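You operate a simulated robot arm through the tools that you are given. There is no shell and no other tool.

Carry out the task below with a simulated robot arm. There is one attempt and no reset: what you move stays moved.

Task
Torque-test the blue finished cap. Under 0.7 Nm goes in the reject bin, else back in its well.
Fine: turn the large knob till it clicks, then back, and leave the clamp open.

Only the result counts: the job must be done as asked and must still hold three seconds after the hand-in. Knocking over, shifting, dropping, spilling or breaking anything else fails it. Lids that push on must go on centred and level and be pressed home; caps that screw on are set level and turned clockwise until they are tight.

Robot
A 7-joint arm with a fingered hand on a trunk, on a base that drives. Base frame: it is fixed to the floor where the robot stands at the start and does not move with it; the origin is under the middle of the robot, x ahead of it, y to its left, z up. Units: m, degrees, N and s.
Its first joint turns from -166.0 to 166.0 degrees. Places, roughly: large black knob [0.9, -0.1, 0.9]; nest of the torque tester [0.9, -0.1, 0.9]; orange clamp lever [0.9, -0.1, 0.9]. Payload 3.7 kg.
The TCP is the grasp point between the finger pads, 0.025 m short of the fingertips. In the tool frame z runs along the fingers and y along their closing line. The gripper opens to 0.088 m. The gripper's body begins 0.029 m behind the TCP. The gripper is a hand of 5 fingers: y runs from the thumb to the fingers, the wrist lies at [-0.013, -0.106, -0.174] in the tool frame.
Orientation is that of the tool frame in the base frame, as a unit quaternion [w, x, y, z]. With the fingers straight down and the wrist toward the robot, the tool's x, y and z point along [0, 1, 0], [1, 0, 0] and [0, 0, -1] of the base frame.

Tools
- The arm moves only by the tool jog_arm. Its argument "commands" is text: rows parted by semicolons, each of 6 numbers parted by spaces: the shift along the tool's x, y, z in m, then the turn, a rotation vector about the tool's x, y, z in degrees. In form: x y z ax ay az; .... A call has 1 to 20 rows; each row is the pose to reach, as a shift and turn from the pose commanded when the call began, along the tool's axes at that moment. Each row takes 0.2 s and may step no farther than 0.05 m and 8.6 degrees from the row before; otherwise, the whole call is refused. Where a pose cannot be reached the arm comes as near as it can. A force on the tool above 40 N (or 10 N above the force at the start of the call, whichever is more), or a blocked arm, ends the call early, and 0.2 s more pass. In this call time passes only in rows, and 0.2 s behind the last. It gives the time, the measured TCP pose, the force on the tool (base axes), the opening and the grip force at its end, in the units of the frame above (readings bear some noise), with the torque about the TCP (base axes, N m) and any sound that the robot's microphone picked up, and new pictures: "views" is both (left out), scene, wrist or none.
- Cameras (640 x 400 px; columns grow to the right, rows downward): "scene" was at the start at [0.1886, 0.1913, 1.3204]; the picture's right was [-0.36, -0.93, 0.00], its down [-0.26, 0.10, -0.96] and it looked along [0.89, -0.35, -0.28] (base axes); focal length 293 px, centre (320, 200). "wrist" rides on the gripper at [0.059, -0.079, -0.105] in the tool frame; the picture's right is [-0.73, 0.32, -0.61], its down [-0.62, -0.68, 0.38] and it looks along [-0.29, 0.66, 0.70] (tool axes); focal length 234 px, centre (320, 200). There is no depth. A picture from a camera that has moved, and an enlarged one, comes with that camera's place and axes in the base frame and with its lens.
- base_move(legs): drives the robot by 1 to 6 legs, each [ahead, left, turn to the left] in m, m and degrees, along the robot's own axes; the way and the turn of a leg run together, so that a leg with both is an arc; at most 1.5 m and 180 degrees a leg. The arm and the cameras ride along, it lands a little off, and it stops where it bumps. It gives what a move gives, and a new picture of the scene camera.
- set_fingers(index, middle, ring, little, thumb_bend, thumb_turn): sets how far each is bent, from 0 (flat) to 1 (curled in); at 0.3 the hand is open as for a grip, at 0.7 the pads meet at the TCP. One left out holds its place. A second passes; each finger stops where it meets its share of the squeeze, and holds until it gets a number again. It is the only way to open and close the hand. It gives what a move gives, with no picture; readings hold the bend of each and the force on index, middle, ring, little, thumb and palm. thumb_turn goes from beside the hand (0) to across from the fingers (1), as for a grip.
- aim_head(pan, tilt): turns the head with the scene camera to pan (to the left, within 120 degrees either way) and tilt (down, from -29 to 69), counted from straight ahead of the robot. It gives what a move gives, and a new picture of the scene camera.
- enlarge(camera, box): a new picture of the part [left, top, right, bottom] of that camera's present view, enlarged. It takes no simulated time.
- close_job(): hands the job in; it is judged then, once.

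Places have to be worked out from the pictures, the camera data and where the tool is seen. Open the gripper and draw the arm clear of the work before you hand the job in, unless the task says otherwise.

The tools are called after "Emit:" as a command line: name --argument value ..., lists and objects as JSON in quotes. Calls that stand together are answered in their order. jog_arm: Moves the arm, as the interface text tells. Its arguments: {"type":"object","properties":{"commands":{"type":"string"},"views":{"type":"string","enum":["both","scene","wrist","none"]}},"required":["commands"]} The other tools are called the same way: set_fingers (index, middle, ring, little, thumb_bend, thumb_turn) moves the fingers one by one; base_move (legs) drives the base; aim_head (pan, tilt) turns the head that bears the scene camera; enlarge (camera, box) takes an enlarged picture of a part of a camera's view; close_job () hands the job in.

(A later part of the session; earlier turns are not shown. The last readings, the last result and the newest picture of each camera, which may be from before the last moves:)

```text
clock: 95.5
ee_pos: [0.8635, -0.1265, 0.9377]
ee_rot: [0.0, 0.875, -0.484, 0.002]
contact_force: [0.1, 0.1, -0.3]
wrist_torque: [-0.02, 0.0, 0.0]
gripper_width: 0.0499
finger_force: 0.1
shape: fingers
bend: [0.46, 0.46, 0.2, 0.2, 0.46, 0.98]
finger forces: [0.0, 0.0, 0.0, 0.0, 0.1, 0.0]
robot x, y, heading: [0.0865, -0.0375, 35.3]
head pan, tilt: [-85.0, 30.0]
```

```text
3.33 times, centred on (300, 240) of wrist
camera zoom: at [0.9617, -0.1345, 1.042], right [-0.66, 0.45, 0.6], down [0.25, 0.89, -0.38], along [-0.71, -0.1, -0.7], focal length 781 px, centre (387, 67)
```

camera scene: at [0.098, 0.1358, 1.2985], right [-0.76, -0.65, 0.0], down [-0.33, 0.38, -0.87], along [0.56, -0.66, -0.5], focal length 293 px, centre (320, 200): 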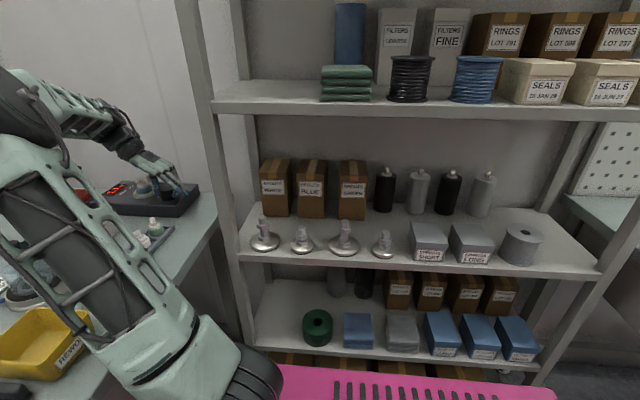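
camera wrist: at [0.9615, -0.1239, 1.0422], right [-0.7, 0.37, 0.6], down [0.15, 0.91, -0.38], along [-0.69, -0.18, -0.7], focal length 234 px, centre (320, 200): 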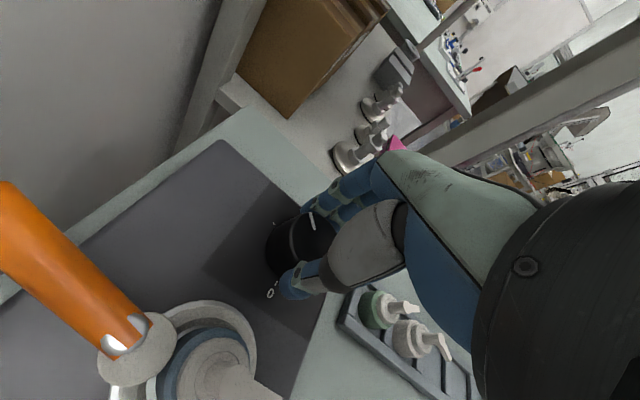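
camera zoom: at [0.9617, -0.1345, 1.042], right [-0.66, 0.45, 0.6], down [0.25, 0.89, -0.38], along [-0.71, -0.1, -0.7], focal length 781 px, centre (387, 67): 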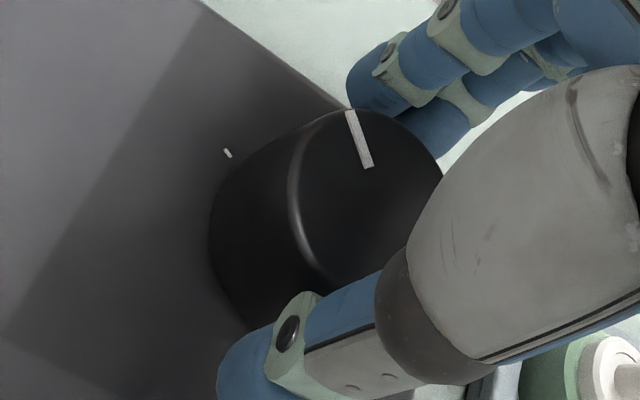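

The knob stays where it is and the display holds 1.1 Nm. I rotate the open hand back 40° and re-grip centred.

Emit:
jog_arm --commands "0 0 0 0 0 -8; 0 0 0 0 0 -16; 0 0 0 0 0 -24; 0 0 0 0 0 -32; 0 0 0 0 0 -40; 0 0 0 0 0 -40" --views "none"

Emit:
set_fingers --index 0.62 --middle 0.62 --thumb_bend 0.62

Emit:
enlarge --camera "wrist" --box '[220, 180, 380, 300]'

```text
clock: 97.0
ee_pos: [0.8631, -0.1269, 0.9385]
ee_rot: [0.0, 0.988, -0.156, 0.002]
contact_force: [0.5, -0.1, 0.2]
wrist_torque: [-0.01, 0.03, -0.01]
gripper_width: 0.0499
finger_force: 0.1
shape: fingers
bend: [0.46, 0.46, 0.2, 0.2, 0.46, 0.98]
finger forces: [0.0, 0.0, 0.1, 0.1, 0.0, 0.0]
robot x, y, heading: [0.0869, -0.0409, 35.5]
head pan, tilt: [-85.0, 30.0]
```

```text
clock: 98.0
ee_pos: [0.8637, -0.1273, 0.9377]
ee_rot: [0.0, 0.988, -0.157, 0.002]
contact_force: [-1.5, -2.9, -0.1]
wrist_torque: [-0.11, 0.03, 0.04]
gripper_width: 0.0342
finger_force: 7.1
shape: fingers
bend: [0.54, 0.57, 0.2, 0.2, 0.54, 0.97]
finger forces: [4.9, 3.8, 0.0, 0.1, 5.6, 0.1]
robot x, y, heading: [0.0844, -0.0338, 35.5]
head pan, tilt: [-85.0, 30.0]
```

```text
3.33 times, centred on (300, 240) of wrist
camera zoom: at [0.9436, -0.0703, 1.0426], right [-0.79, -0.08, 0.6], down [-0.38, 0.84, -0.39], along [-0.48, -0.54, -0.7], focal length 781 px, centre (387, 67)
```

zoom: 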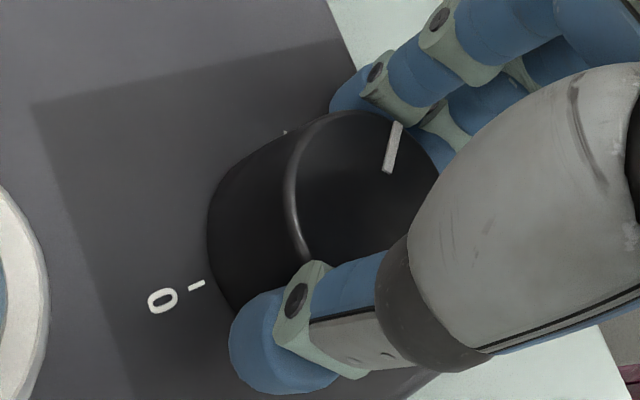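

Centred again. I squeeze as hard as the hand allows and turn clockwise, watching the torque.

Emit:
set_fingers --index 1.0 --middle 1.0 --thumb_bend 1.0

Emit:
jog_arm --commands "0 0 0 0 0 3; 0 0 0 0 0 6; 0 0 0 0 0 9; 0 0 0 0 0 12; 0 0 0 0 0 12" --views "none"

Emit:
enlarge --camera "wrist" --box '[220, 180, 380, 300]'

```text
clock: 99.0
ee_pos: [0.8631, -0.1265, 0.9386]
ee_rot: [0.0, 0.988, -0.156, 0.002]
contact_force: [-4.2, -2.1, 1.0]
wrist_torque: [-0.13, 0.13, 0.0]
gripper_width: 0.0331
finger_force: 13.0
shape: fingers
bend: [0.54, 0.58, 0.2, 0.2, 0.57, 0.97]
finger forces: [7.2, 6.9, 0.0, 0.0, 11.8, 0.1]
robot x, y, heading: [0.0847, -0.0362, 35.4]
head pan, tilt: [-85.0, 30.0]
```

```text
clock: 100.2
ee_pos: [0.8632, -0.128, 0.9392]
ee_rot: [0.001, 0.966, -0.26, 0.002]
contact_force: [-1.2, -4.0, 1.3]
wrist_torque: [-0.18, 0.06, 0.22]
gripper_width: 0.0337
finger_force: 13.7
shape: fingers
bend: [0.54, 0.58, 0.2, 0.2, 0.57, 1.0]
finger forces: [9.3, 6.2, 0.1, 0.0, 12.4, 0.0]
robot x, y, heading: [0.0852, -0.0386, 35.6]
head pan, tilt: [-85.0, 30.0]
```

```text
3.33 times, centred on (300, 240) of wrist
camera zoom: at [0.9544, -0.0877, 1.0424], right [-0.79, 0.09, 0.6], down [-0.2, 0.9, -0.39], along [-0.58, -0.42, -0.7], focal length 781 px, centre (387, 67)
```

zoom: 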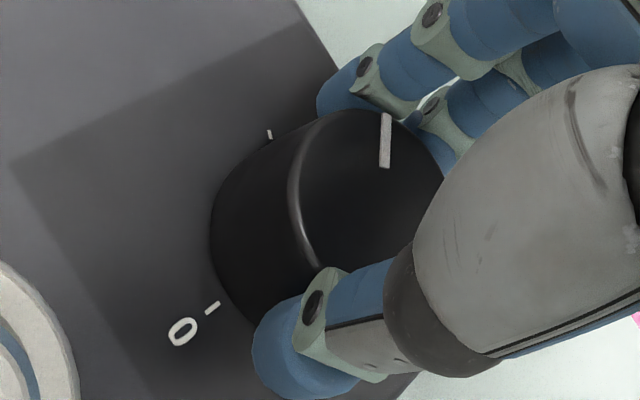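

The pointer is still at about −98°, so this is a hard stop at ~134° and no click came. I turn back about 12° and look at the display to learn whether it is live or holding a peak.

Emit:
jog_arm --commands "0 0 0 0 0 -4; 0 0 0 0 0 -8; 0 0 0 0 0 -12; 0 0 0 0 0 -16; 0 0 0 0 0 -16" --views "none"

Emit:
enlarge --camera "scene" --box '[90, 165, 202, 235]'

Emit:
enlarge --camera "wrist" --box '[220, 180, 380, 300]'

```text
clock: 101.3
ee_pos: [0.8633, -0.1283, 0.938]
ee_rot: [0.001, 0.993, -0.122, 0.003]
contact_force: [-6.2, -1.4, 3.1]
wrist_torque: [-0.07, 0.13, 0.01]
gripper_width: 0.033
finger_force: 13.9
shape: fingers
bend: [0.54, 0.59, 0.2, 0.2, 0.58, 0.97]
finger forces: [7.6, 8.2, 0.0, 0.0, 11.6, 0.1]
robot x, y, heading: [0.0868, -0.0401, 35.5]
head pan, tilt: [-85.0, 30.0]
```

```text
5.71 times, centred on (146, 200) of scene
camera zoom: at [0.0974, 0.1356, 1.2985], right [-0.76, -0.65, 0.0], down [-0.32, 0.38, -0.87], along [0.56, -0.66, -0.5], focal length 1672 px, centre (1314, 200)
```

zoom: 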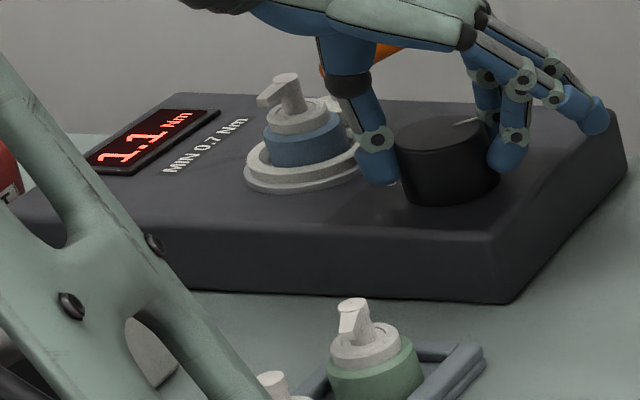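

```text
3.33 times, centred on (300, 240) of wrist
camera zoom: at [0.9391, -0.0645, 1.042], right [-0.78, -0.14, 0.6], down [-0.44, 0.81, -0.39], along [-0.44, -0.57, -0.7], focal length 781 px, centre (387, 67)
```

zoom: 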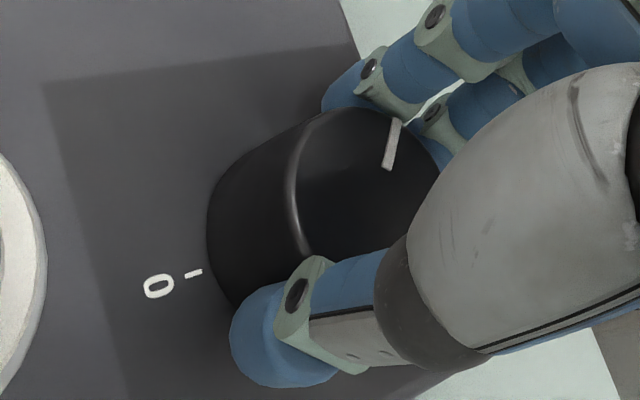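

Display still 1.1 with the knob ~8° back. I go back further to see whether it is peak-hold.

Emit:
jog_arm --commands "0 0 0 0 0 -5; 0 0 0 0 0 -10; 0 0 0 0 0 -15; 0 0 0 0 0 -20; 0 0 0 0 0 -20" --views "none"

Emit:
enlarge --camera "scene" --box '[90, 165, 202, 235]'

```text
clock: 102.5
ee_pos: [0.8634, -0.1276, 0.9387]
ee_rot: [0.0, 0.999, 0.053, 0.001]
contact_force: [-5.7, -3.9, -2.5]
wrist_torque: [-0.06, 0.15, 0.0]
gripper_width: 0.033
finger_force: 13.7
shape: fingers
bend: [0.54, 0.59, 0.2, 0.2, 0.58, 0.97]
finger forces: [7.4, 7.6, 0.0, 0.0, 11.5, 0.1]
robot x, y, heading: [0.0882, -0.041, 35.4]
head pan, tilt: [-85.0, 30.0]
```

```text
5.71 times, centred on (146, 200) of scene
camera zoom: at [0.0977, 0.1355, 1.2985], right [-0.76, -0.65, 0.0], down [-0.32, 0.38, -0.87], along [0.56, -0.66, -0.5], focal length 1672 px, centre (1314, 200)
```

zoom: 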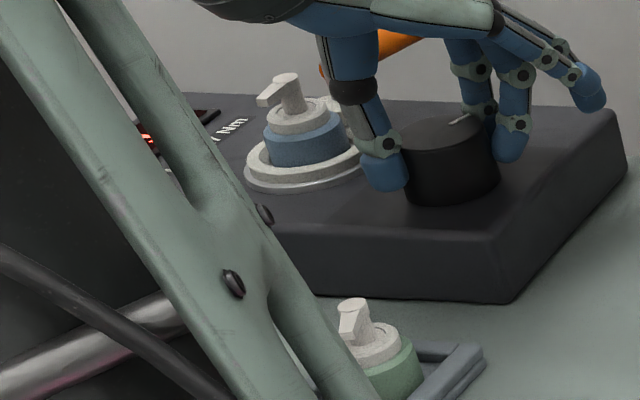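

The arm hides the display from this side now; I swing the head back to the left viewpoint.

Emit:
aim_head --pan -13 --tilt 30

Emit:
enlarge --camera "scene" --box '[500, 170, 580, 220]'

```text
clock: 104.0
ee_pos: [0.8635, -0.129, 0.939]
ee_rot: [0.0, 0.999, 0.053, 0.002]
contact_force: [-3.4, -3.4, -3.7]
wrist_torque: [-0.03, 0.12, -0.03]
gripper_width: 0.033
finger_force: 12.9
shape: fingers
bend: [0.54, 0.59, 0.2, 0.2, 0.58, 0.97]
finger forces: [7.0, 7.2, 0.0, 0.1, 11.9, 0.0]
robot x, y, heading: [0.0915, -0.0357, 35.4]
head pan, tilt: [-13.0, 30.0]
camera scene: at [0.1225, 0.2389, 1.2985], right [0.38, -0.92, 0.0], down [-0.46, -0.19, -0.87], along [0.8, 0.33, -0.5], focal length 293 px, centre (320, 200)
```

scene: 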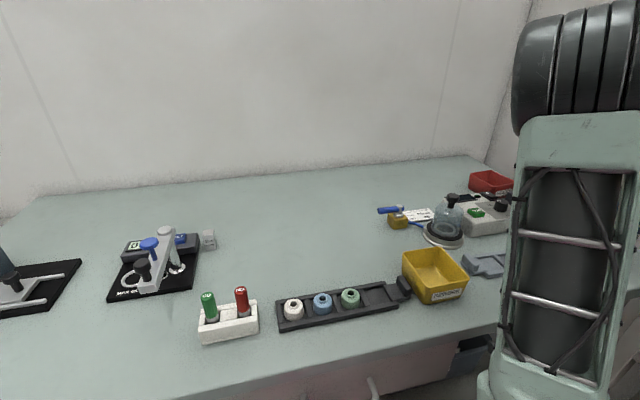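

```text
8.00 times, centred on (540, 195) of scene
camera zoom: at [0.1225, 0.2389, 1.2985], right [0.38, -0.92, 0.0], down [-0.46, -0.19, -0.87], along [0.8, 0.33, -0.5], focal length 2341 px, centre (-1440, 240)
```

zoom: 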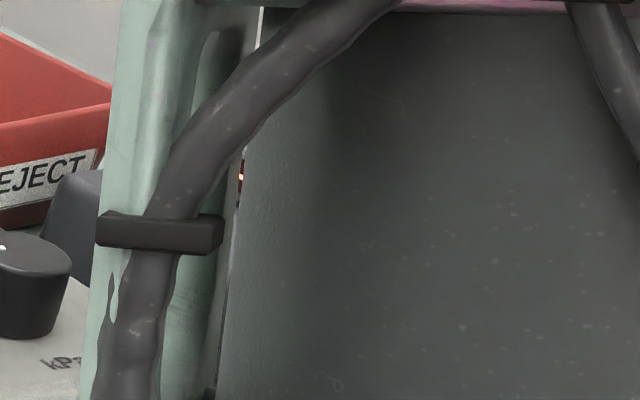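

Hidden here as well because the elbow sits differently. I turn the knob back another 24° and look again.

Emit:
jog_arm --commands "0 0 0 0 0 -6; 0 0 0 0 0 -12; 0 0 0 0 0 -18; 0 0 0 0 0 -24; 0 0 0 0 0 -24" --views "both"

Emit:
enlarge --camera "scene" --box '[500, 170, 580, 220]'

```text
clock: 105.2
ee_pos: [0.8643, -0.1283, 0.9384]
ee_rot: [0.002, 0.966, 0.259, 0.001]
contact_force: [-1.8, -8.0, -1.0]
wrist_torque: [-0.16, 0.06, -0.04]
gripper_width: 0.0328
finger_force: 13.5
shape: fingers
bend: [0.54, 0.59, 0.2, 0.2, 0.58, 0.97]
finger forces: [8.3, 8.6, 0.1, 0.1, 10.4, 0.0]
robot x, y, heading: [0.0919, -0.0361, 35.4]
head pan, tilt: [-13.0, 30.0]
camera scene: at [0.1226, 0.2387, 1.2985], right [0.38, -0.92, 0.0], down [-0.46, -0.19, -0.87], along [0.8, 0.33, -0.5], focal length 293 px, centre (320, 200)
camera wrist: at [0.8749, -0.0297, 1.0421], right [-0.47, -0.64, 0.61], down [-0.88, 0.28, -0.39], along [0.08, -0.72, -0.69], focal length 234 px, centre (320, 200)
```

scene: 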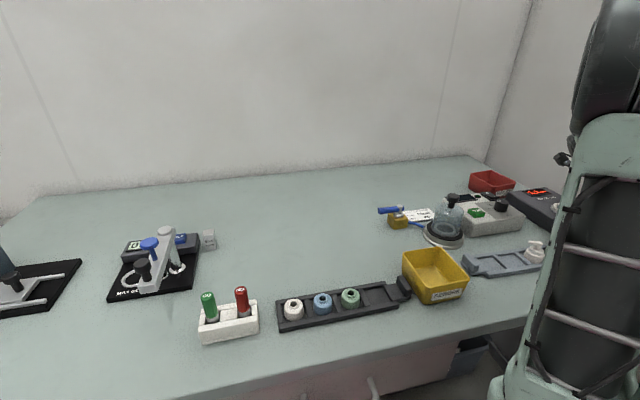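
wrist: 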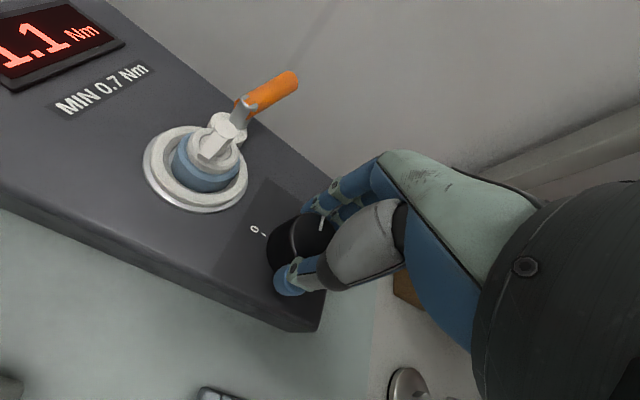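

```text
8.00 times, centred on (540, 195) of scene
camera zoom: at [0.1226, 0.2387, 1.2985], right [0.38, -0.92, 0.0], down [-0.46, -0.19, -0.87], along [0.8, 0.33, -0.5], focal length 2341 px, centre (-1440, 240)
```

zoom: 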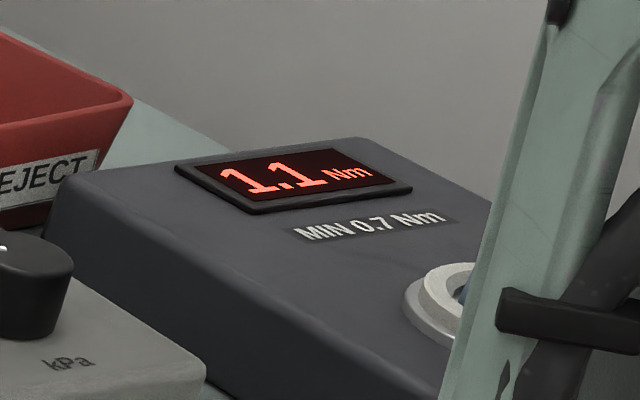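

The display holds 1.1 Nm although the knob is already well back, so the peak is latched: the cap gave way at 1.1 Nm (≥0.7, a pass). I turn the knob the rest of the way back toward 0.

Emit:
jog_arm --commands "0 0 0 0 0 -7; 0 0 0 0 0 -14; 0 0 0 0 0 -21; 0 0 0 0 0 -28; 0 0 0 0 0 -35; 0 0 0 0 0 -42; 0 0 0 0 0 -49; 0 0 0 0 0 -56; 0 0 0 0 0 -63; 0 0 0 0 0 -70; 0 0 0 0 0 -70" --views "both"

Emit:
enlarge --camera "wrist" --box '[220, 180, 380, 300]'

Emit:
enlarge --camera "scene" --box '[500, 170, 580, 220]'

```text
clock: 107.6
ee_pos: [0.8645, -0.1276, 0.9384]
ee_rot: [0.003, 0.643, 0.766, 0.001]
contact_force: [4.3, -7.7, 4.2]
wrist_torque: [-0.18, -0.13, -0.01]
gripper_width: 0.0328
finger_force: 14.7
shape: fingers
bend: [0.54, 0.58, 0.2, 0.2, 0.59, 0.98]
finger forces: [7.0, 8.9, 0.0, 0.0, 12.3, 0.0]
robot x, y, heading: [0.0852, -0.0374, 35.5]
head pan, tilt: [-13.0, 30.0]
camera scene: at [0.1225, 0.2388, 1.2985], right [0.38, -0.92, 0.0], down [-0.46, -0.19, -0.87], along [0.8, 0.33, -0.5], focal length 293 px, centre (320, 200)
camera wrist: at [0.776, -0.0829, 1.0414], right [0.44, -0.66, 0.61], down [-0.56, -0.73, -0.38], along [0.7, -0.17, -0.69], focal length 234 px, centre (320, 200)
```

scene: 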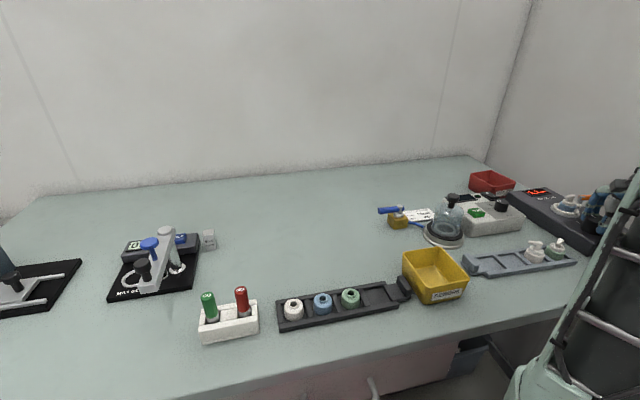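
wrist: 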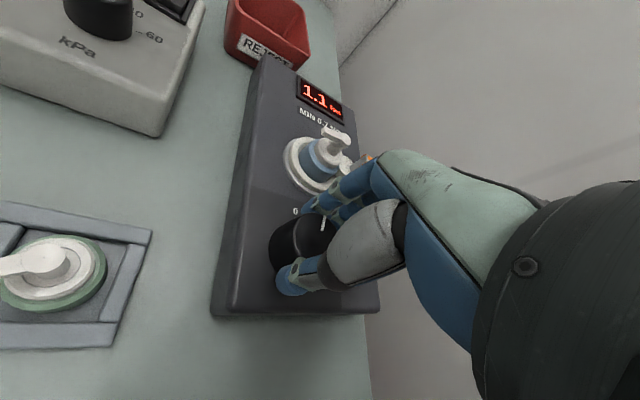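

```text
3.33 times, centred on (300, 240) of wrist
camera zoom: at [0.776, -0.0829, 1.0414], right [0.44, -0.66, 0.61], down [-0.56, -0.73, -0.38], along [0.7, -0.17, -0.69], focal length 781 px, centre (387, 67)
```

zoom: 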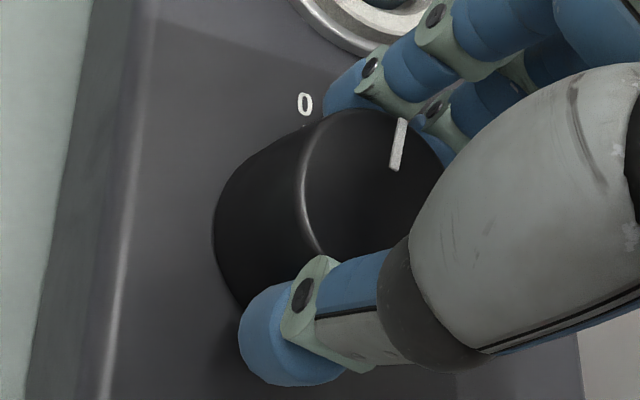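

```text
8.00 times, centred on (540, 195) of scene
camera zoom: at [0.1225, 0.2388, 1.2985], right [0.38, -0.92, 0.0], down [-0.46, -0.19, -0.87], along [0.8, 0.33, -0.5], focal length 2341 px, centre (-1440, 240)
```

zoom: 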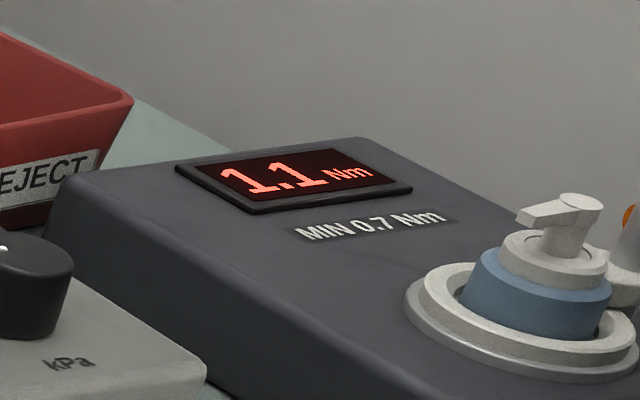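

Display still 1.1; the pointer is at ~22° and zero is at ~35°. I turn the final 13° back to 0.

Emit:
jog_arm --commands "0 0 0 0 0 -4; 0 0 0 0 0 -8; 0 0 0 0 0 -12; 0 0 0 0 0 -12" --views "none"

Emit:
enlarge --camera "wrist" --box '[220, 180, 380, 300]'

```text
clock: 108.6
ee_pos: [0.8648, -0.119, 0.9384]
ee_rot: [0.003, 0.557, 0.831, -0.001]
contact_force: [0.9, -6.6, 1.3]
wrist_torque: [-0.13, -0.02, 0.05]
gripper_width: 0.0289
finger_force: 11.3
shape: fingers
bend: [0.6, 0.59, 0.2, 0.2, 0.56, 0.99]
finger forces: [4.5, 6.9, 0.0, 0.0, 11.4, 0.0]
robot x, y, heading: [0.0845, -0.0418, 35.6]
head pan, tilt: [-13.0, 30.0]
```

```text
3.33 times, centred on (300, 240) of wrist
camera zoom: at [0.7694, -0.0945, 1.0414], right [0.57, -0.55, 0.61], down [-0.39, -0.84, -0.38], along [0.72, -0.02, -0.69], focal length 781 px, centre (387, 67)
```

zoom: 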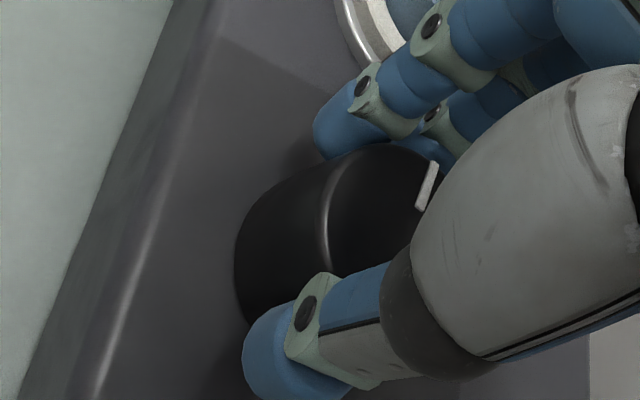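

The hand slid ~8 mm sideways and lost hold; the pointer is still ~23°. I open the fingers and check where the arm settles.

Emit:
set_fingers --index 0.46 --middle 0.46 --thumb_bend 0.46

Emit:
jog_arm --commands "0 0 0 0 0 0" --views "both"

```text
clock: 109.6
ee_pos: [0.866, -0.1196, 0.94]
ee_rot: [0.003, 0.557, 0.831, -0.001]
contact_force: [0.2, -0.2, -1.7]
wrist_torque: [-0.01, 0.01, -0.01]
gripper_width: 0.0501
finger_force: 0.1
shape: fingers
bend: [0.46, 0.46, 0.2, 0.2, 0.46, 0.98]
finger forces: [0.0, 0.1, 0.0, 0.0, 0.0, 0.1]
robot x, y, heading: [0.089, -0.0371, 35.4]
head pan, tilt: [-13.0, 30.0]
```

```text
clock: 110.0
ee_pos: [0.8665, -0.1196, 0.9376]
ee_rot: [0.003, 0.556, 0.831, -0.001]
contact_force: [0.2, -0.1, -0.7]
wrist_torque: [0.0, -0.02, 0.0]
gripper_width: 0.0499
finger_force: 0.0
shape: fingers
bend: [0.46, 0.46, 0.2, 0.2, 0.46, 0.98]
finger forces: [0.1, 0.0, 0.1, 0.0, 0.0, 0.1]
robot x, y, heading: [0.0854, -0.035, 35.5]
head pan, tilt: [-13.0, 30.0]
camera scene: at [0.1226, 0.2437, 1.2974], right [0.38, -0.92, 0.0], down [-0.46, -0.2, -0.87], along [0.8, 0.33, -0.5], focal length 293 px, centre (320, 200)
camera wrist: at [0.7697, -0.0947, 1.0413], right [0.57, -0.55, 0.61], down [-0.39, -0.84, -0.38], along [0.72, -0.02, -0.69], focal length 234 px, centre (320, 200)
```

scene: 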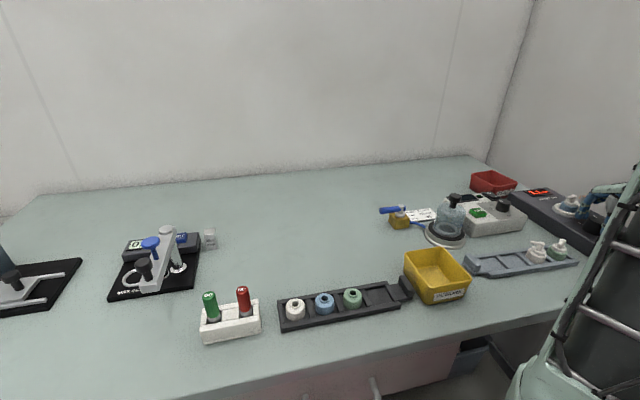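
wrist: 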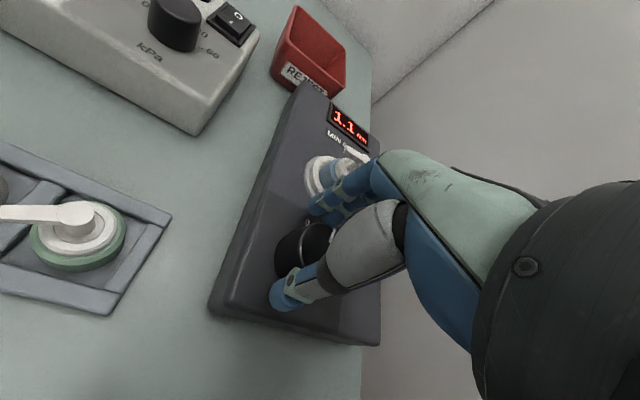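

The head camera itself shifted by 5 mm, which means the arm is pressing against something, probably the shelf post. I look that way.

Emit:
aim_head --pan -65 --tilt 25

```text
clock: 111.2
ee_pos: [0.8644, -0.1199, 0.9371]
ee_rot: [0.003, 0.556, 0.831, -0.002]
contact_force: [0.4, 0.3, -0.7]
wrist_torque: [-0.03, 0.01, -0.01]
gripper_width: 0.0499
finger_force: 0.1
shape: fingers
bend: [0.46, 0.46, 0.2, 0.2, 0.46, 0.98]
finger forces: [0.0, 0.0, 0.0, 0.0, 0.0, 0.0]
robot x, y, heading: [0.0857, -0.0333, 35.8]
head pan, tilt: [-65.0, 25.0]
camera scene: at [0.1196, 0.1637, 1.3057], right [-0.49, -0.87, 0.0], down [-0.37, 0.2, -0.91], along [0.79, -0.45, -0.42], focal length 293 px, centre (320, 200)
```

scene: 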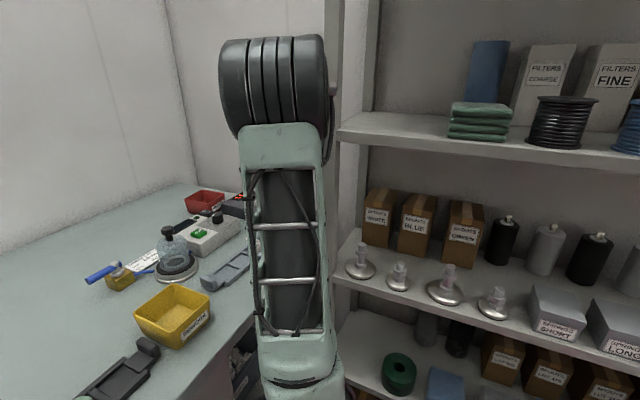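

The elbow is right at the shelf post in this posture. I rotate the open hand clockwise away from that posture and check the TCP.

Emit:
jog_arm --commands "0 0 0 0 0 4; 0 0 0 0 0 10; 0 0 0 0 0 16; 0 0 0 0 0 22; 0 0 0 0 0 28; 0 0 0 0 0 28" --views "scene"

Emit:
enlarge --camera "wrist" --box '[220, 180, 380, 300]'

```text
clock: 112.6
ee_pos: [0.8639, -0.1274, 0.9374]
ee_rot: [0.002, 0.743, 0.669, 0.001]
contact_force: [-0.1, 0.9, -0.2]
wrist_torque: [-0.02, 0.0, -0.03]
gripper_width: 0.0501
finger_force: 0.0
shape: fingers
bend: [0.46, 0.46, 0.2, 0.2, 0.46, 0.98]
finger forces: [0.0, 0.0, 0.1, 0.0, 0.1, 0.1]
robot x, y, heading: [0.0841, -0.0338, 35.6]
head pan, tilt: [-65.0, 25.0]
camera scene: at [0.1192, 0.1591, 1.3065], right [-0.49, -0.87, 0.0], down [-0.37, 0.21, -0.91], along [0.79, -0.45, -0.42], focal length 293 px, centre (320, 200)
```

scene: 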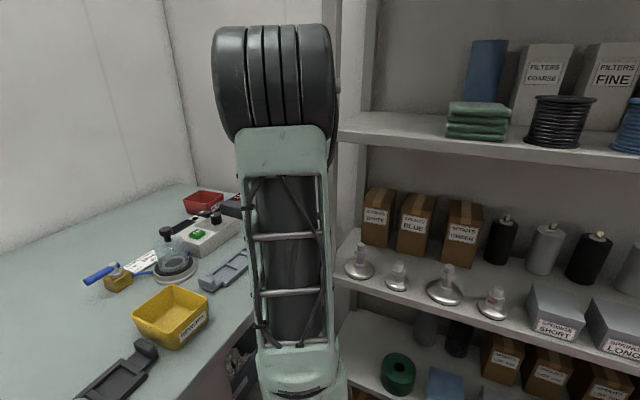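

```text
3.33 times, centred on (300, 240) of wrist
camera zoom: at [0.7908, -0.0598, 1.0414], right [0.24, -0.76, 0.61], down [-0.74, -0.55, -0.39], along [0.63, -0.36, -0.69], focal length 781 px, centre (387, 67)
```

zoom: 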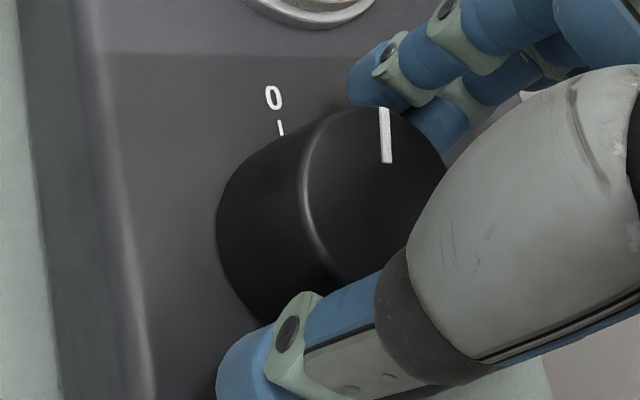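

TCP is centred again and contact-free. I grip here and turn the remaining ~12° counter-clockwise to zero.

Emit:
set_fingers --index 0.8 --middle 0.8 --thumb_bend 0.8

Emit:
jog_arm --commands "0 0 0 0 0 -3; 0 0 0 0 0 -6; 0 0 0 0 0 -9; 0 0 0 0 0 -12; 0 0 0 0 0 -12" --views "none"

Emit:
enlarge --camera "wrist" --box '[220, 180, 380, 300]'

```text
clock: 113.6
ee_pos: [0.8639, -0.1277, 0.9378]
ee_rot: [0.002, 0.743, 0.669, 0.001]
contact_force: [8.9, -2.9, 2.1]
wrist_torque: [-0.1, -0.25, 0.0]
gripper_width: 0.0329
finger_force: 11.2
shape: fingers
bend: [0.54, 0.57, 0.2, 0.2, 0.57, 0.97]
finger forces: [8.1, 7.2, 0.0, 0.1, 7.3, 0.0]
robot x, y, heading: [0.0906, -0.0371, 35.5]
head pan, tilt: [-65.0, 25.0]
```

```text
clock: 114.8
ee_pos: [0.8654, -0.1262, 0.9381]
ee_rot: [0.001, 0.669, 0.743, 0.0]
contact_force: [4.7, -3.3, 1.6]
wrist_torque: [-0.06, -0.12, 0.01]
gripper_width: 0.0327
finger_force: 11.0
shape: fingers
bend: [0.54, 0.57, 0.2, 0.2, 0.58, 0.97]
finger forces: [6.5, 6.8, 0.1, 0.1, 8.7, 0.0]
robot x, y, heading: [0.0845, -0.0388, 35.5]
head pan, tilt: [-65.0, 25.0]
```

```text
3.33 times, centred on (300, 240) of wrist
camera zoom: at [0.7793, -0.0765, 1.0415], right [0.4, -0.69, 0.61], down [-0.61, -0.69, -0.38], along [0.69, -0.22, -0.69], focal length 781 px, centre (387, 67)
```

zoom: 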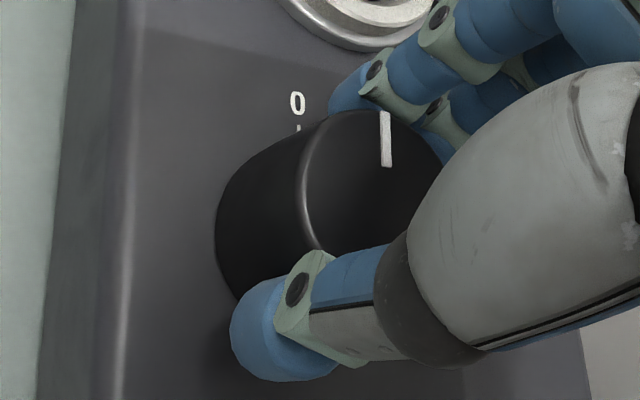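

The pointer is back at about 36°, matching its starting angle. I release the knob and raise to compare with the 0 mark.

Emit:
set_fingers --index 0.44 --middle 0.44 --thumb_bend 0.44

Emit:
jog_arm --commands "0 0 -0.03 0 0 0; 0 0 -0.07 0 0 0; 0 0 -0.11 0 0 0; 0 0 -0.13 0 0 0" --views "both"

Emit:
enlarge --camera "wrist" --box '[150, 150, 342, 310]'

```text
clock: 115.8
ee_pos: [0.8635, -0.127, 0.9378]
ee_rot: [0.001, 0.669, 0.743, 0.001]
contact_force: [-0.6, -0.5, 0.4]
wrist_torque: [-0.02, -0.07, 0.0]
gripper_width: 0.054
finger_force: 0.0
shape: fingers
bend: [0.44, 0.44, 0.2, 0.2, 0.44, 0.97]
finger forces: [0.1, 0.2, 0.0, 0.1, 0.0, 0.0]
robot x, y, heading: [0.0882, -0.0379, 35.4]
head pan, tilt: [-65.0, 25.0]
```

```text
clock: 116.8
ee_pos: [0.8642, -0.1277, 1.0684]
ee_rot: [0.001, 0.669, 0.743, 0.0]
contact_force: [-0.2, 1.6, 0.1]
wrist_torque: [-0.03, 0.01, 0.02]
gripper_width: 0.0543
finger_force: 0.0
shape: fingers
bend: [0.44, 0.44, 0.2, 0.2, 0.44, 0.97]
finger forces: [0.1, 0.0, 0.0, 0.0, 0.0, 0.1]
robot x, y, heading: [0.0856, -0.0394, 35.5]
head pan, tilt: [-65.0, 25.0]
camera scene: at [0.1193, 0.159, 1.3065], right [-0.49, -0.87, 0.0], down [-0.37, 0.21, -0.91], along [0.79, -0.45, -0.42], focal length 293 px, centre (320, 200)
camera wrist: at [0.7786, -0.0778, 1.1716], right [0.4, -0.69, 0.61], down [-0.61, -0.69, -0.38], along [0.69, -0.22, -0.69], focal length 234 px, centre (320, 200)
```

scene: 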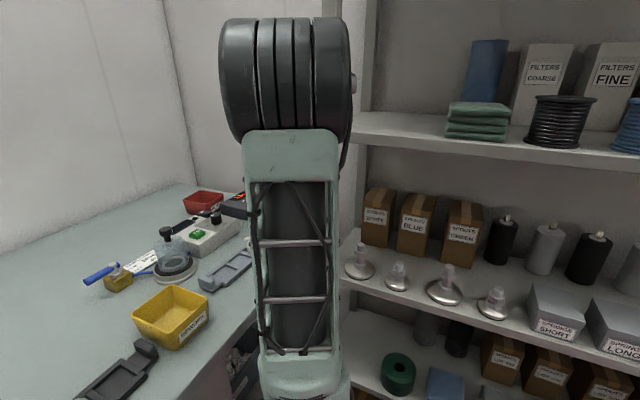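
wrist: 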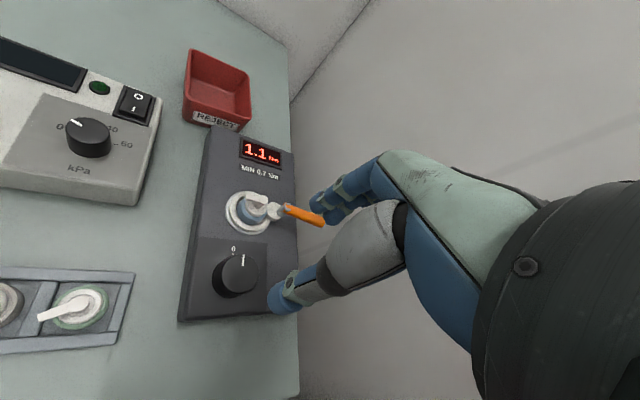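

```text
2.50 times, centred on (246, 230) of wrist
camera zoom: at [0.7786, -0.0778, 1.1716], right [0.4, -0.69, 0.61], down [-0.61, -0.69, -0.38], along [0.69, -0.22, -0.69], focal length 585 px, centre (505, 125)
```

zoom: 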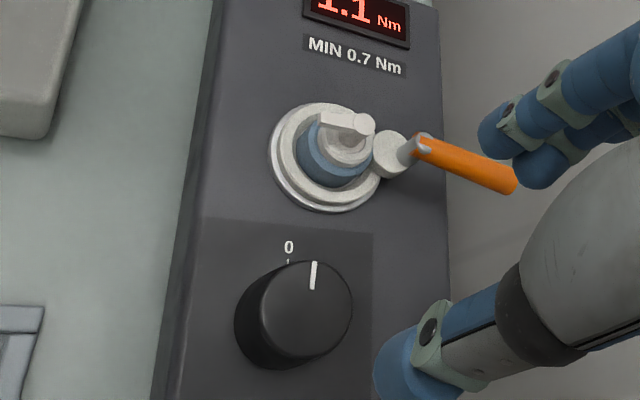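

Pointer is back at 0 with the display latched at 1.1 Nm. Before the lever and cap work I shift the base 6 cm to the left so the elbow keeps clear of the shelf post.

Emit:
base_move --legs '[[0, 0.06, 0]]'

```text
clock: 117.8
ee_pos: [0.8282, -0.0778, 1.0683]
ee_rot: [0.001, 0.669, 0.743, 0.001]
contact_force: [0.3, 0.2, -1.0]
wrist_torque: [0.0, -0.03, 0.0]
gripper_width: 0.0545
finger_force: 0.1
shape: fingers
bend: [0.44, 0.44, 0.2, 0.2, 0.44, 0.97]
finger forces: [0.0, 0.0, 0.0, 0.0, 0.0, 0.1]
robot x, y, heading: [0.052, 0.0138, 35.5]
head pan, tilt: [-65.0, 25.0]
camera scene: at [0.0837, 0.2087, 1.3065], right [-0.49, -0.87, 0.0], down [-0.37, 0.21, -0.91], along [0.79, -0.45, -0.42], focal length 293 px, centre (320, 200)
```

scene: 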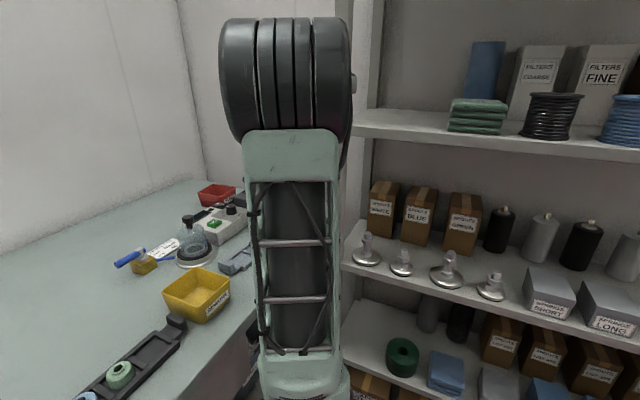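

Base is at (0.052, 0.014). Now I move the hand above the lever handle with yaw ≈26° (across the handle).

Emit:
jog_arm --commands "-0.0192 0.0275 0 0 0 -4; -0.0384 0.0551 0 0 0 -8; -0.0576 0.0826 0 0 0 -12; -0.0768 0.1102 0 0 0 -16; -0.096 0.1377 0 0 0 -20; -0.096 0.1377 0 0 0 -20" --views "both"

Emit:
enlarge --camera "wrist" --box '[150, 190, 342, 350]'

```text
clock: 119.2
ee_pos: [0.9775, -0.1631, 1.0694]
ee_rot: [0.002, 0.529, 0.849, -0.001]
contact_force: [-0.4, 0.2, 0.4]
wrist_torque: [-0.03, 0.0, 0.0]
gripper_width: 0.0542
finger_force: 0.1
shape: fingers
bend: [0.44, 0.44, 0.2, 0.2, 0.44, 0.97]
finger forces: [0.0, 0.0, 0.1, 0.0, 0.0, 0.0]
robot x, y, heading: [0.055, 0.011, 35.5]
head pan, tilt: [-65.0, 25.0]
camera scene: at [0.0837, 0.2087, 1.3065], right [-0.49, -0.87, 0.0], down [-0.37, 0.21, -0.91], along [0.79, -0.45, -0.42], focal length 293 px, centre (320, 200)
camera wrist: at [0.8791, -0.1451, 1.1734], right [0.61, -0.51, 0.61], down [-0.34, -0.86, -0.38], along [0.72, 0.03, -0.69], focal length 234 px, centre (320, 200)
```

scene: 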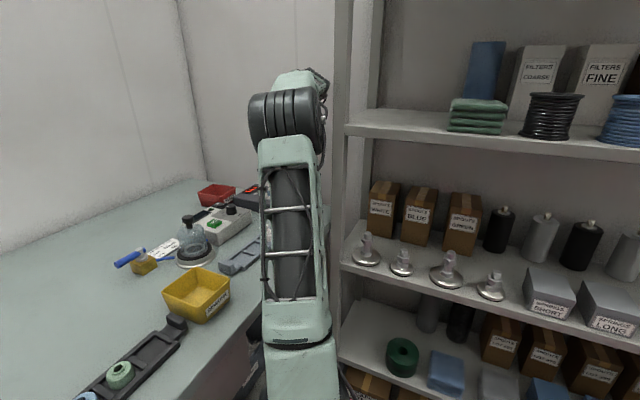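
wrist: 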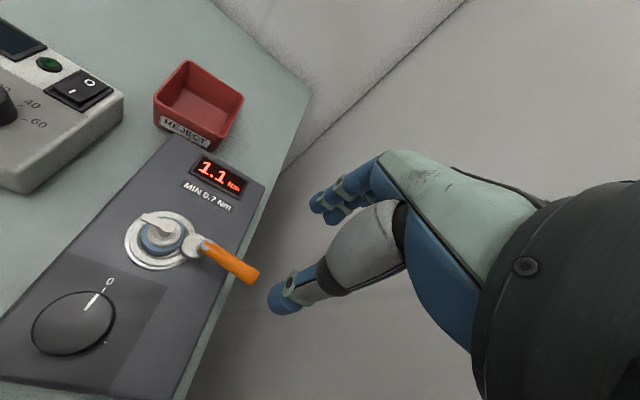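

```text
2.50 times, centred on (246, 270) of wrist
camera zoom: at [0.8791, -0.1451, 1.1734], right [0.61, -0.51, 0.61], down [-0.34, -0.86, -0.38], along [0.72, 0.03, -0.69], focal length 585 px, centre (505, 25)
```

zoom: 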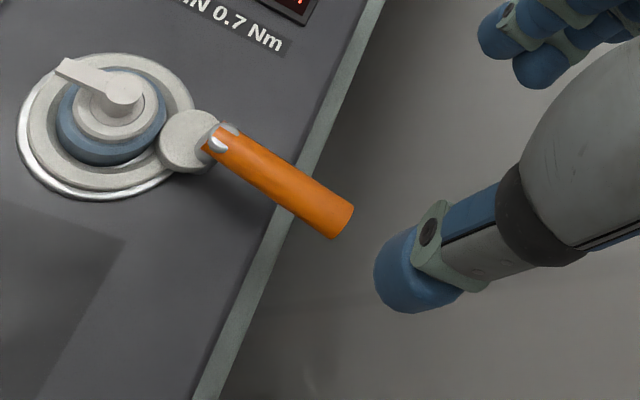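

Handle currently points at −65° from the pivot (0.955,-0.122). I align over it and descend to grip height.

Emit:
jog_arm --commands "0.0084 -0.0018 0.03 0 0 0; 0.0084 -0.0018 0.07 0 0 0; 0.0084 -0.0018 0.1 0 0 0; 0.0084 -0.0018 0.114 0 0 0; 0.0084 -0.0018 0.114 0 0 0" --views "none"

Emit:
enlarge --camera "wrist" --box '[190, 150, 382, 310]'

```text
clock: 120.4
ee_pos: [0.9729, -0.1534, 0.9529]
ee_rot: [0.003, 0.53, 0.848, 0.0]
contact_force: [-0.1, 0.9, 0.2]
wrist_torque: [-0.01, 0.03, 0.0]
gripper_width: 0.0544
finger_force: 0.0
shape: fingers
bend: [0.44, 0.44, 0.2, 0.2, 0.44, 0.97]
finger forces: [0.0, 0.0, 0.1, 0.0, 0.0, 0.1]
robot x, y, heading: [0.0511, 0.012, 35.8]
head pan, tilt: [-65.0, 25.0]
```

```text
2.50 times, centred on (286, 230) of wrist
camera zoom: at [0.8757, -0.1351, 1.0565], right [0.61, -0.51, 0.61], down [-0.34, -0.86, -0.38], along [0.72, 0.03, -0.69], focal length 585 px, centre (405, 125)
```

zoom: 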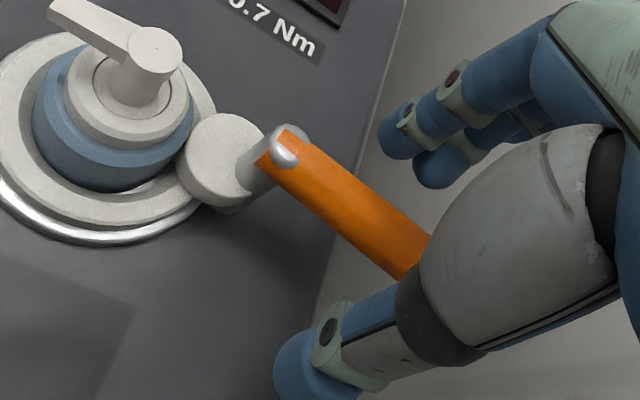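

The handle is between thumb and fingers. I grip it and turn it clockwise back toward the open position.

Emit:
set_fingers --index 0.72 --middle 0.72 --thumb_bend 0.72

Emit:
enlarge --camera "wrist" --box '[190, 150, 382, 310]'

```text
clock: 121.4
ee_pos: [0.9734, -0.1547, 0.9535]
ee_rot: [0.003, 0.53, 0.848, 0.0]
contact_force: [-1.4, -0.7, -4.9]
wrist_torque: [-0.03, 0.0, 0.0]
gripper_width: 0.0075
finger_force: 6.4
shape: fingers
bend: [0.71, 0.68, 0.2, 0.2, 0.66, 0.97]
finger forces: [4.0, 2.6, 0.0, 0.0, 5.9, 0.0]
robot x, y, heading: [0.0521, 0.0147, 35.5]
head pan, tilt: [-65.0, 25.0]
```

```text
2.50 times, centred on (286, 230) of wrist
camera zoom: at [0.8759, -0.1353, 1.0563], right [0.61, -0.51, 0.61], down [-0.34, -0.86, -0.38], along [0.72, 0.03, -0.69], focal length 585 px, centre (405, 125)
```

zoom: 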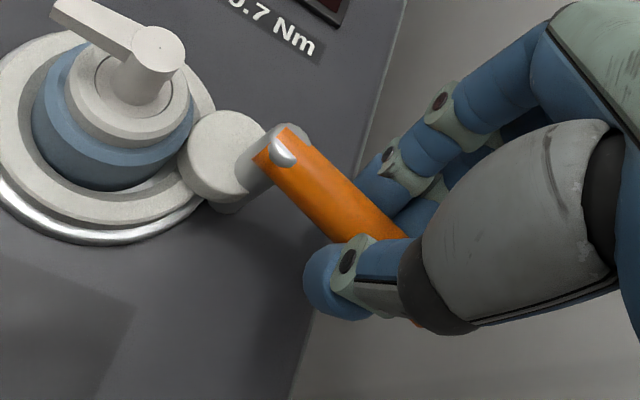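

Good grip. I rotate the lever clockwise 24° about its pivot and check.

Emit:
jog_arm --commands "0.0003 -0.005 0 0 0 8; 0.0014 -0.0098 0 0 0 16; 0.0031 -0.0145 0 0 0 24; 0.0031 -0.0145 0 0 0 24" --views "none"

Emit:
enlarge --camera "wrist" --box '[190, 150, 382, 310]'

```text
clock: 122.4
ee_pos: [0.9571, -0.1564, 0.954]
ee_rot: [0.002, 0.695, 0.719, 0.001]
contact_force: [0.3, 0.5, -6.9]
wrist_torque: [-0.02, -0.02, 0.02]
gripper_width: 0.008
finger_force: 5.2
shape: fingers
bend: [0.71, 0.71, 0.2, 0.2, 0.65, 0.96]
finger forces: [3.7, 2.1, 0.0, 0.0, 5.8, 0.1]
robot x, y, heading: [0.0493, 0.0141, 35.5]
head pan, tilt: [-65.0, 25.0]
```

```text
2.50 times, centred on (286, 230) of wrist
camera zoom: at [0.8759, -0.1003, 1.058], right [0.34, -0.71, 0.61], down [-0.66, -0.65, -0.38], along [0.67, -0.27, -0.69], focal length 585 px, centre (405, 125)
```

zoom: 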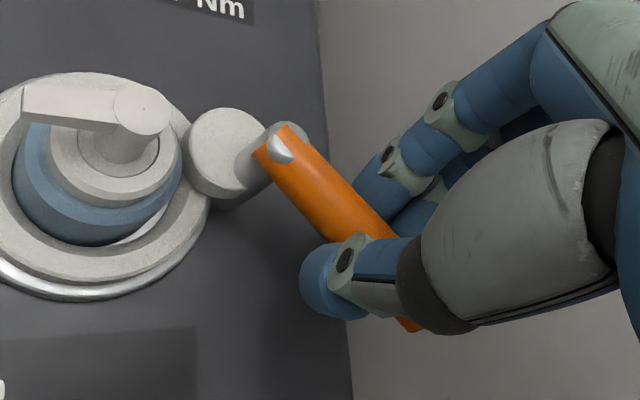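

The lever follows with the cam moving off the collar. I continue the remaining ~56° to its original open angle.

Emit:
jog_arm --commands "0.0003 -0.005 0 0 0 8; 0.0014 -0.0098 0 0 0 16; 0.0031 -0.0145 0 0 0 24; 0.0054 -0.0189 0 0 0 32; 0.0084 -0.0229 0 0 0 40; 0.0118 -0.0265 0 0 0 48; 0.0118 -0.0265 0 0 0 48" --views "wrist"

Emit:
enlarge --camera "wrist" --box '[190, 150, 382, 310]'

```text
clock: 124.0
ee_pos: [0.9286, -0.1462, 0.9544]
ee_rot: [0.002, 0.927, 0.374, 0.003]
contact_force: [10.9, 0.9, 0.0]
wrist_torque: [0.02, -0.19, 0.08]
gripper_width: 0.0077
finger_force: 7.5
shape: fingers
bend: [0.71, 0.67, 0.2, 0.2, 0.66, 0.95]
finger forces: [5.2, 4.8, 0.1, 0.0, 4.5, 0.0]
robot x, y, heading: [0.0523, 0.0124, 35.6]
head pan, tilt: [-65.0, 25.0]
camera wrist: at [0.9164, -0.0475, 1.0577], right [-0.3, -0.73, 0.61], down [-0.92, 0.06, -0.39], along [0.25, -0.68, -0.69], focal length 234 px, centre (320, 200)
```

wrist: 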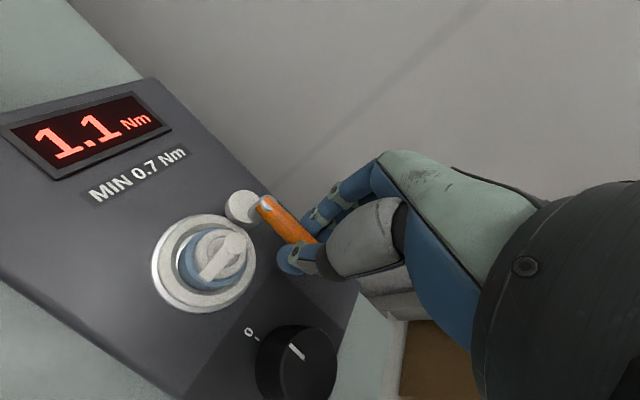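

```text
2.50 times, centred on (286, 230) of wrist
camera zoom: at [0.9164, -0.0475, 1.0577], right [-0.3, -0.73, 0.61], down [-0.92, 0.06, -0.39], along [0.25, -0.68, -0.69], focal length 585 px, centre (405, 125)
```

zoom: 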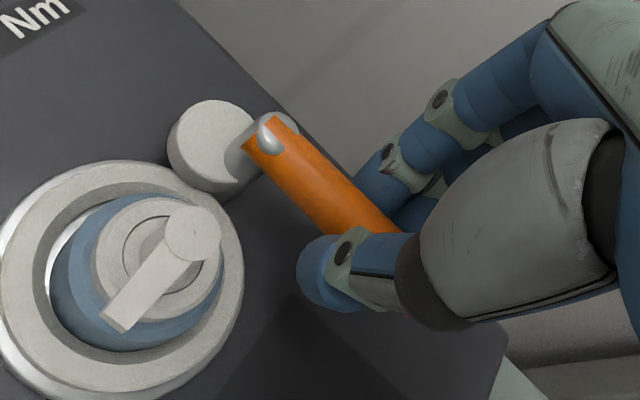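

The handle is back at ~217°, its original open angle (force indicates the stop). I release it and raise the hand.

Emit:
set_fingers --index 0.46 --middle 0.46 --thumb_bend 0.46

Emit:
jog_arm --commands "0 0 -0.03 0 0 0; 0 0 -0.07 0 0 0; 0 0 -0.11 0 0 0; 0 0 -0.11 0 0 0" --views "wrist"

Emit:
enlarge --camera "wrist" --box '[100, 200, 292, 360]'

```text
clock: 125.0
ee_pos: [0.9278, -0.1473, 0.9541]
ee_rot: [0.002, 0.927, 0.374, 0.001]
contact_force: [0.0, 0.0, 0.2]
wrist_torque: [0.03, 0.03, 0.0]
gripper_width: 0.0501
finger_force: 0.0
shape: fingers
bend: [0.46, 0.46, 0.2, 0.2, 0.46, 0.97]
finger forces: [0.0, 0.0, 0.1, 0.1, 0.0, 0.0]
robot x, y, heading: [0.0545, 0.016, 35.4]
head pan, tilt: [-65.0, 25.0]
```

```text
clock: 126.0
ee_pos: [0.927, -0.1473, 1.0655]
ee_rot: [0.002, 0.927, 0.375, 0.001]
contact_force: [-0.4, -0.4, 0.2]
wrist_torque: [-0.01, -0.01, 0.0]
gripper_width: 0.0498
finger_force: 0.0
shape: fingers
bend: [0.46, 0.46, 0.2, 0.2, 0.46, 0.97]
finger forces: [0.0, 0.0, 0.0, 0.1, 0.1, 0.0]
robot x, y, heading: [0.0508, 0.0102, 35.7]
head pan, tilt: [-65.0, 25.0]
camera wrist: at [0.9138, -0.0483, 1.1693], right [-0.3, -0.74, 0.61], down [-0.92, 0.06, -0.39], along [0.25, -0.68, -0.69], focal length 234 px, centre (320, 200)
```

wrist: 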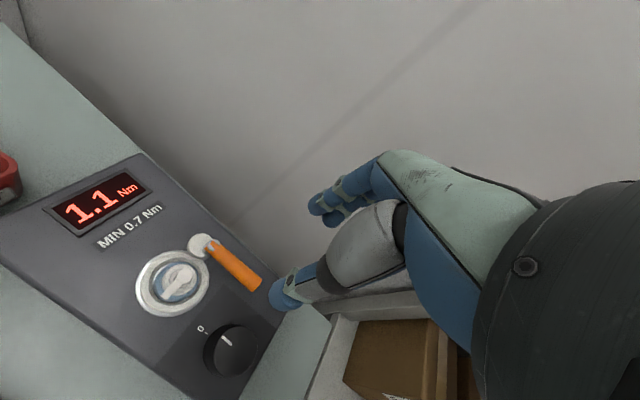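

```text
2.50 times, centred on (196, 280) of wrist
camera zoom: at [0.9138, -0.0483, 1.1693], right [-0.3, -0.74, 0.61], down [-0.92, 0.06, -0.39], along [0.25, -0.68, -0.69], focal length 585 px, centre (630, 0)
```

zoom: 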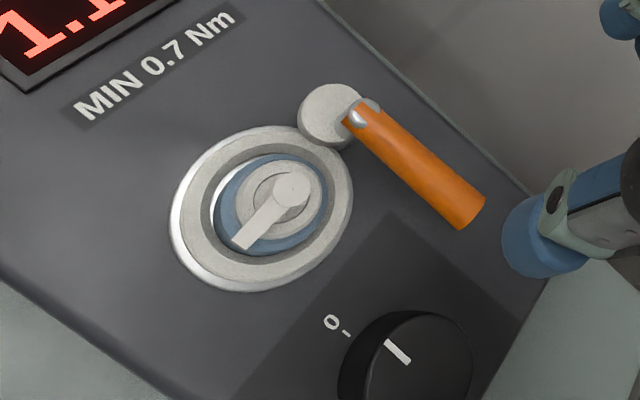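

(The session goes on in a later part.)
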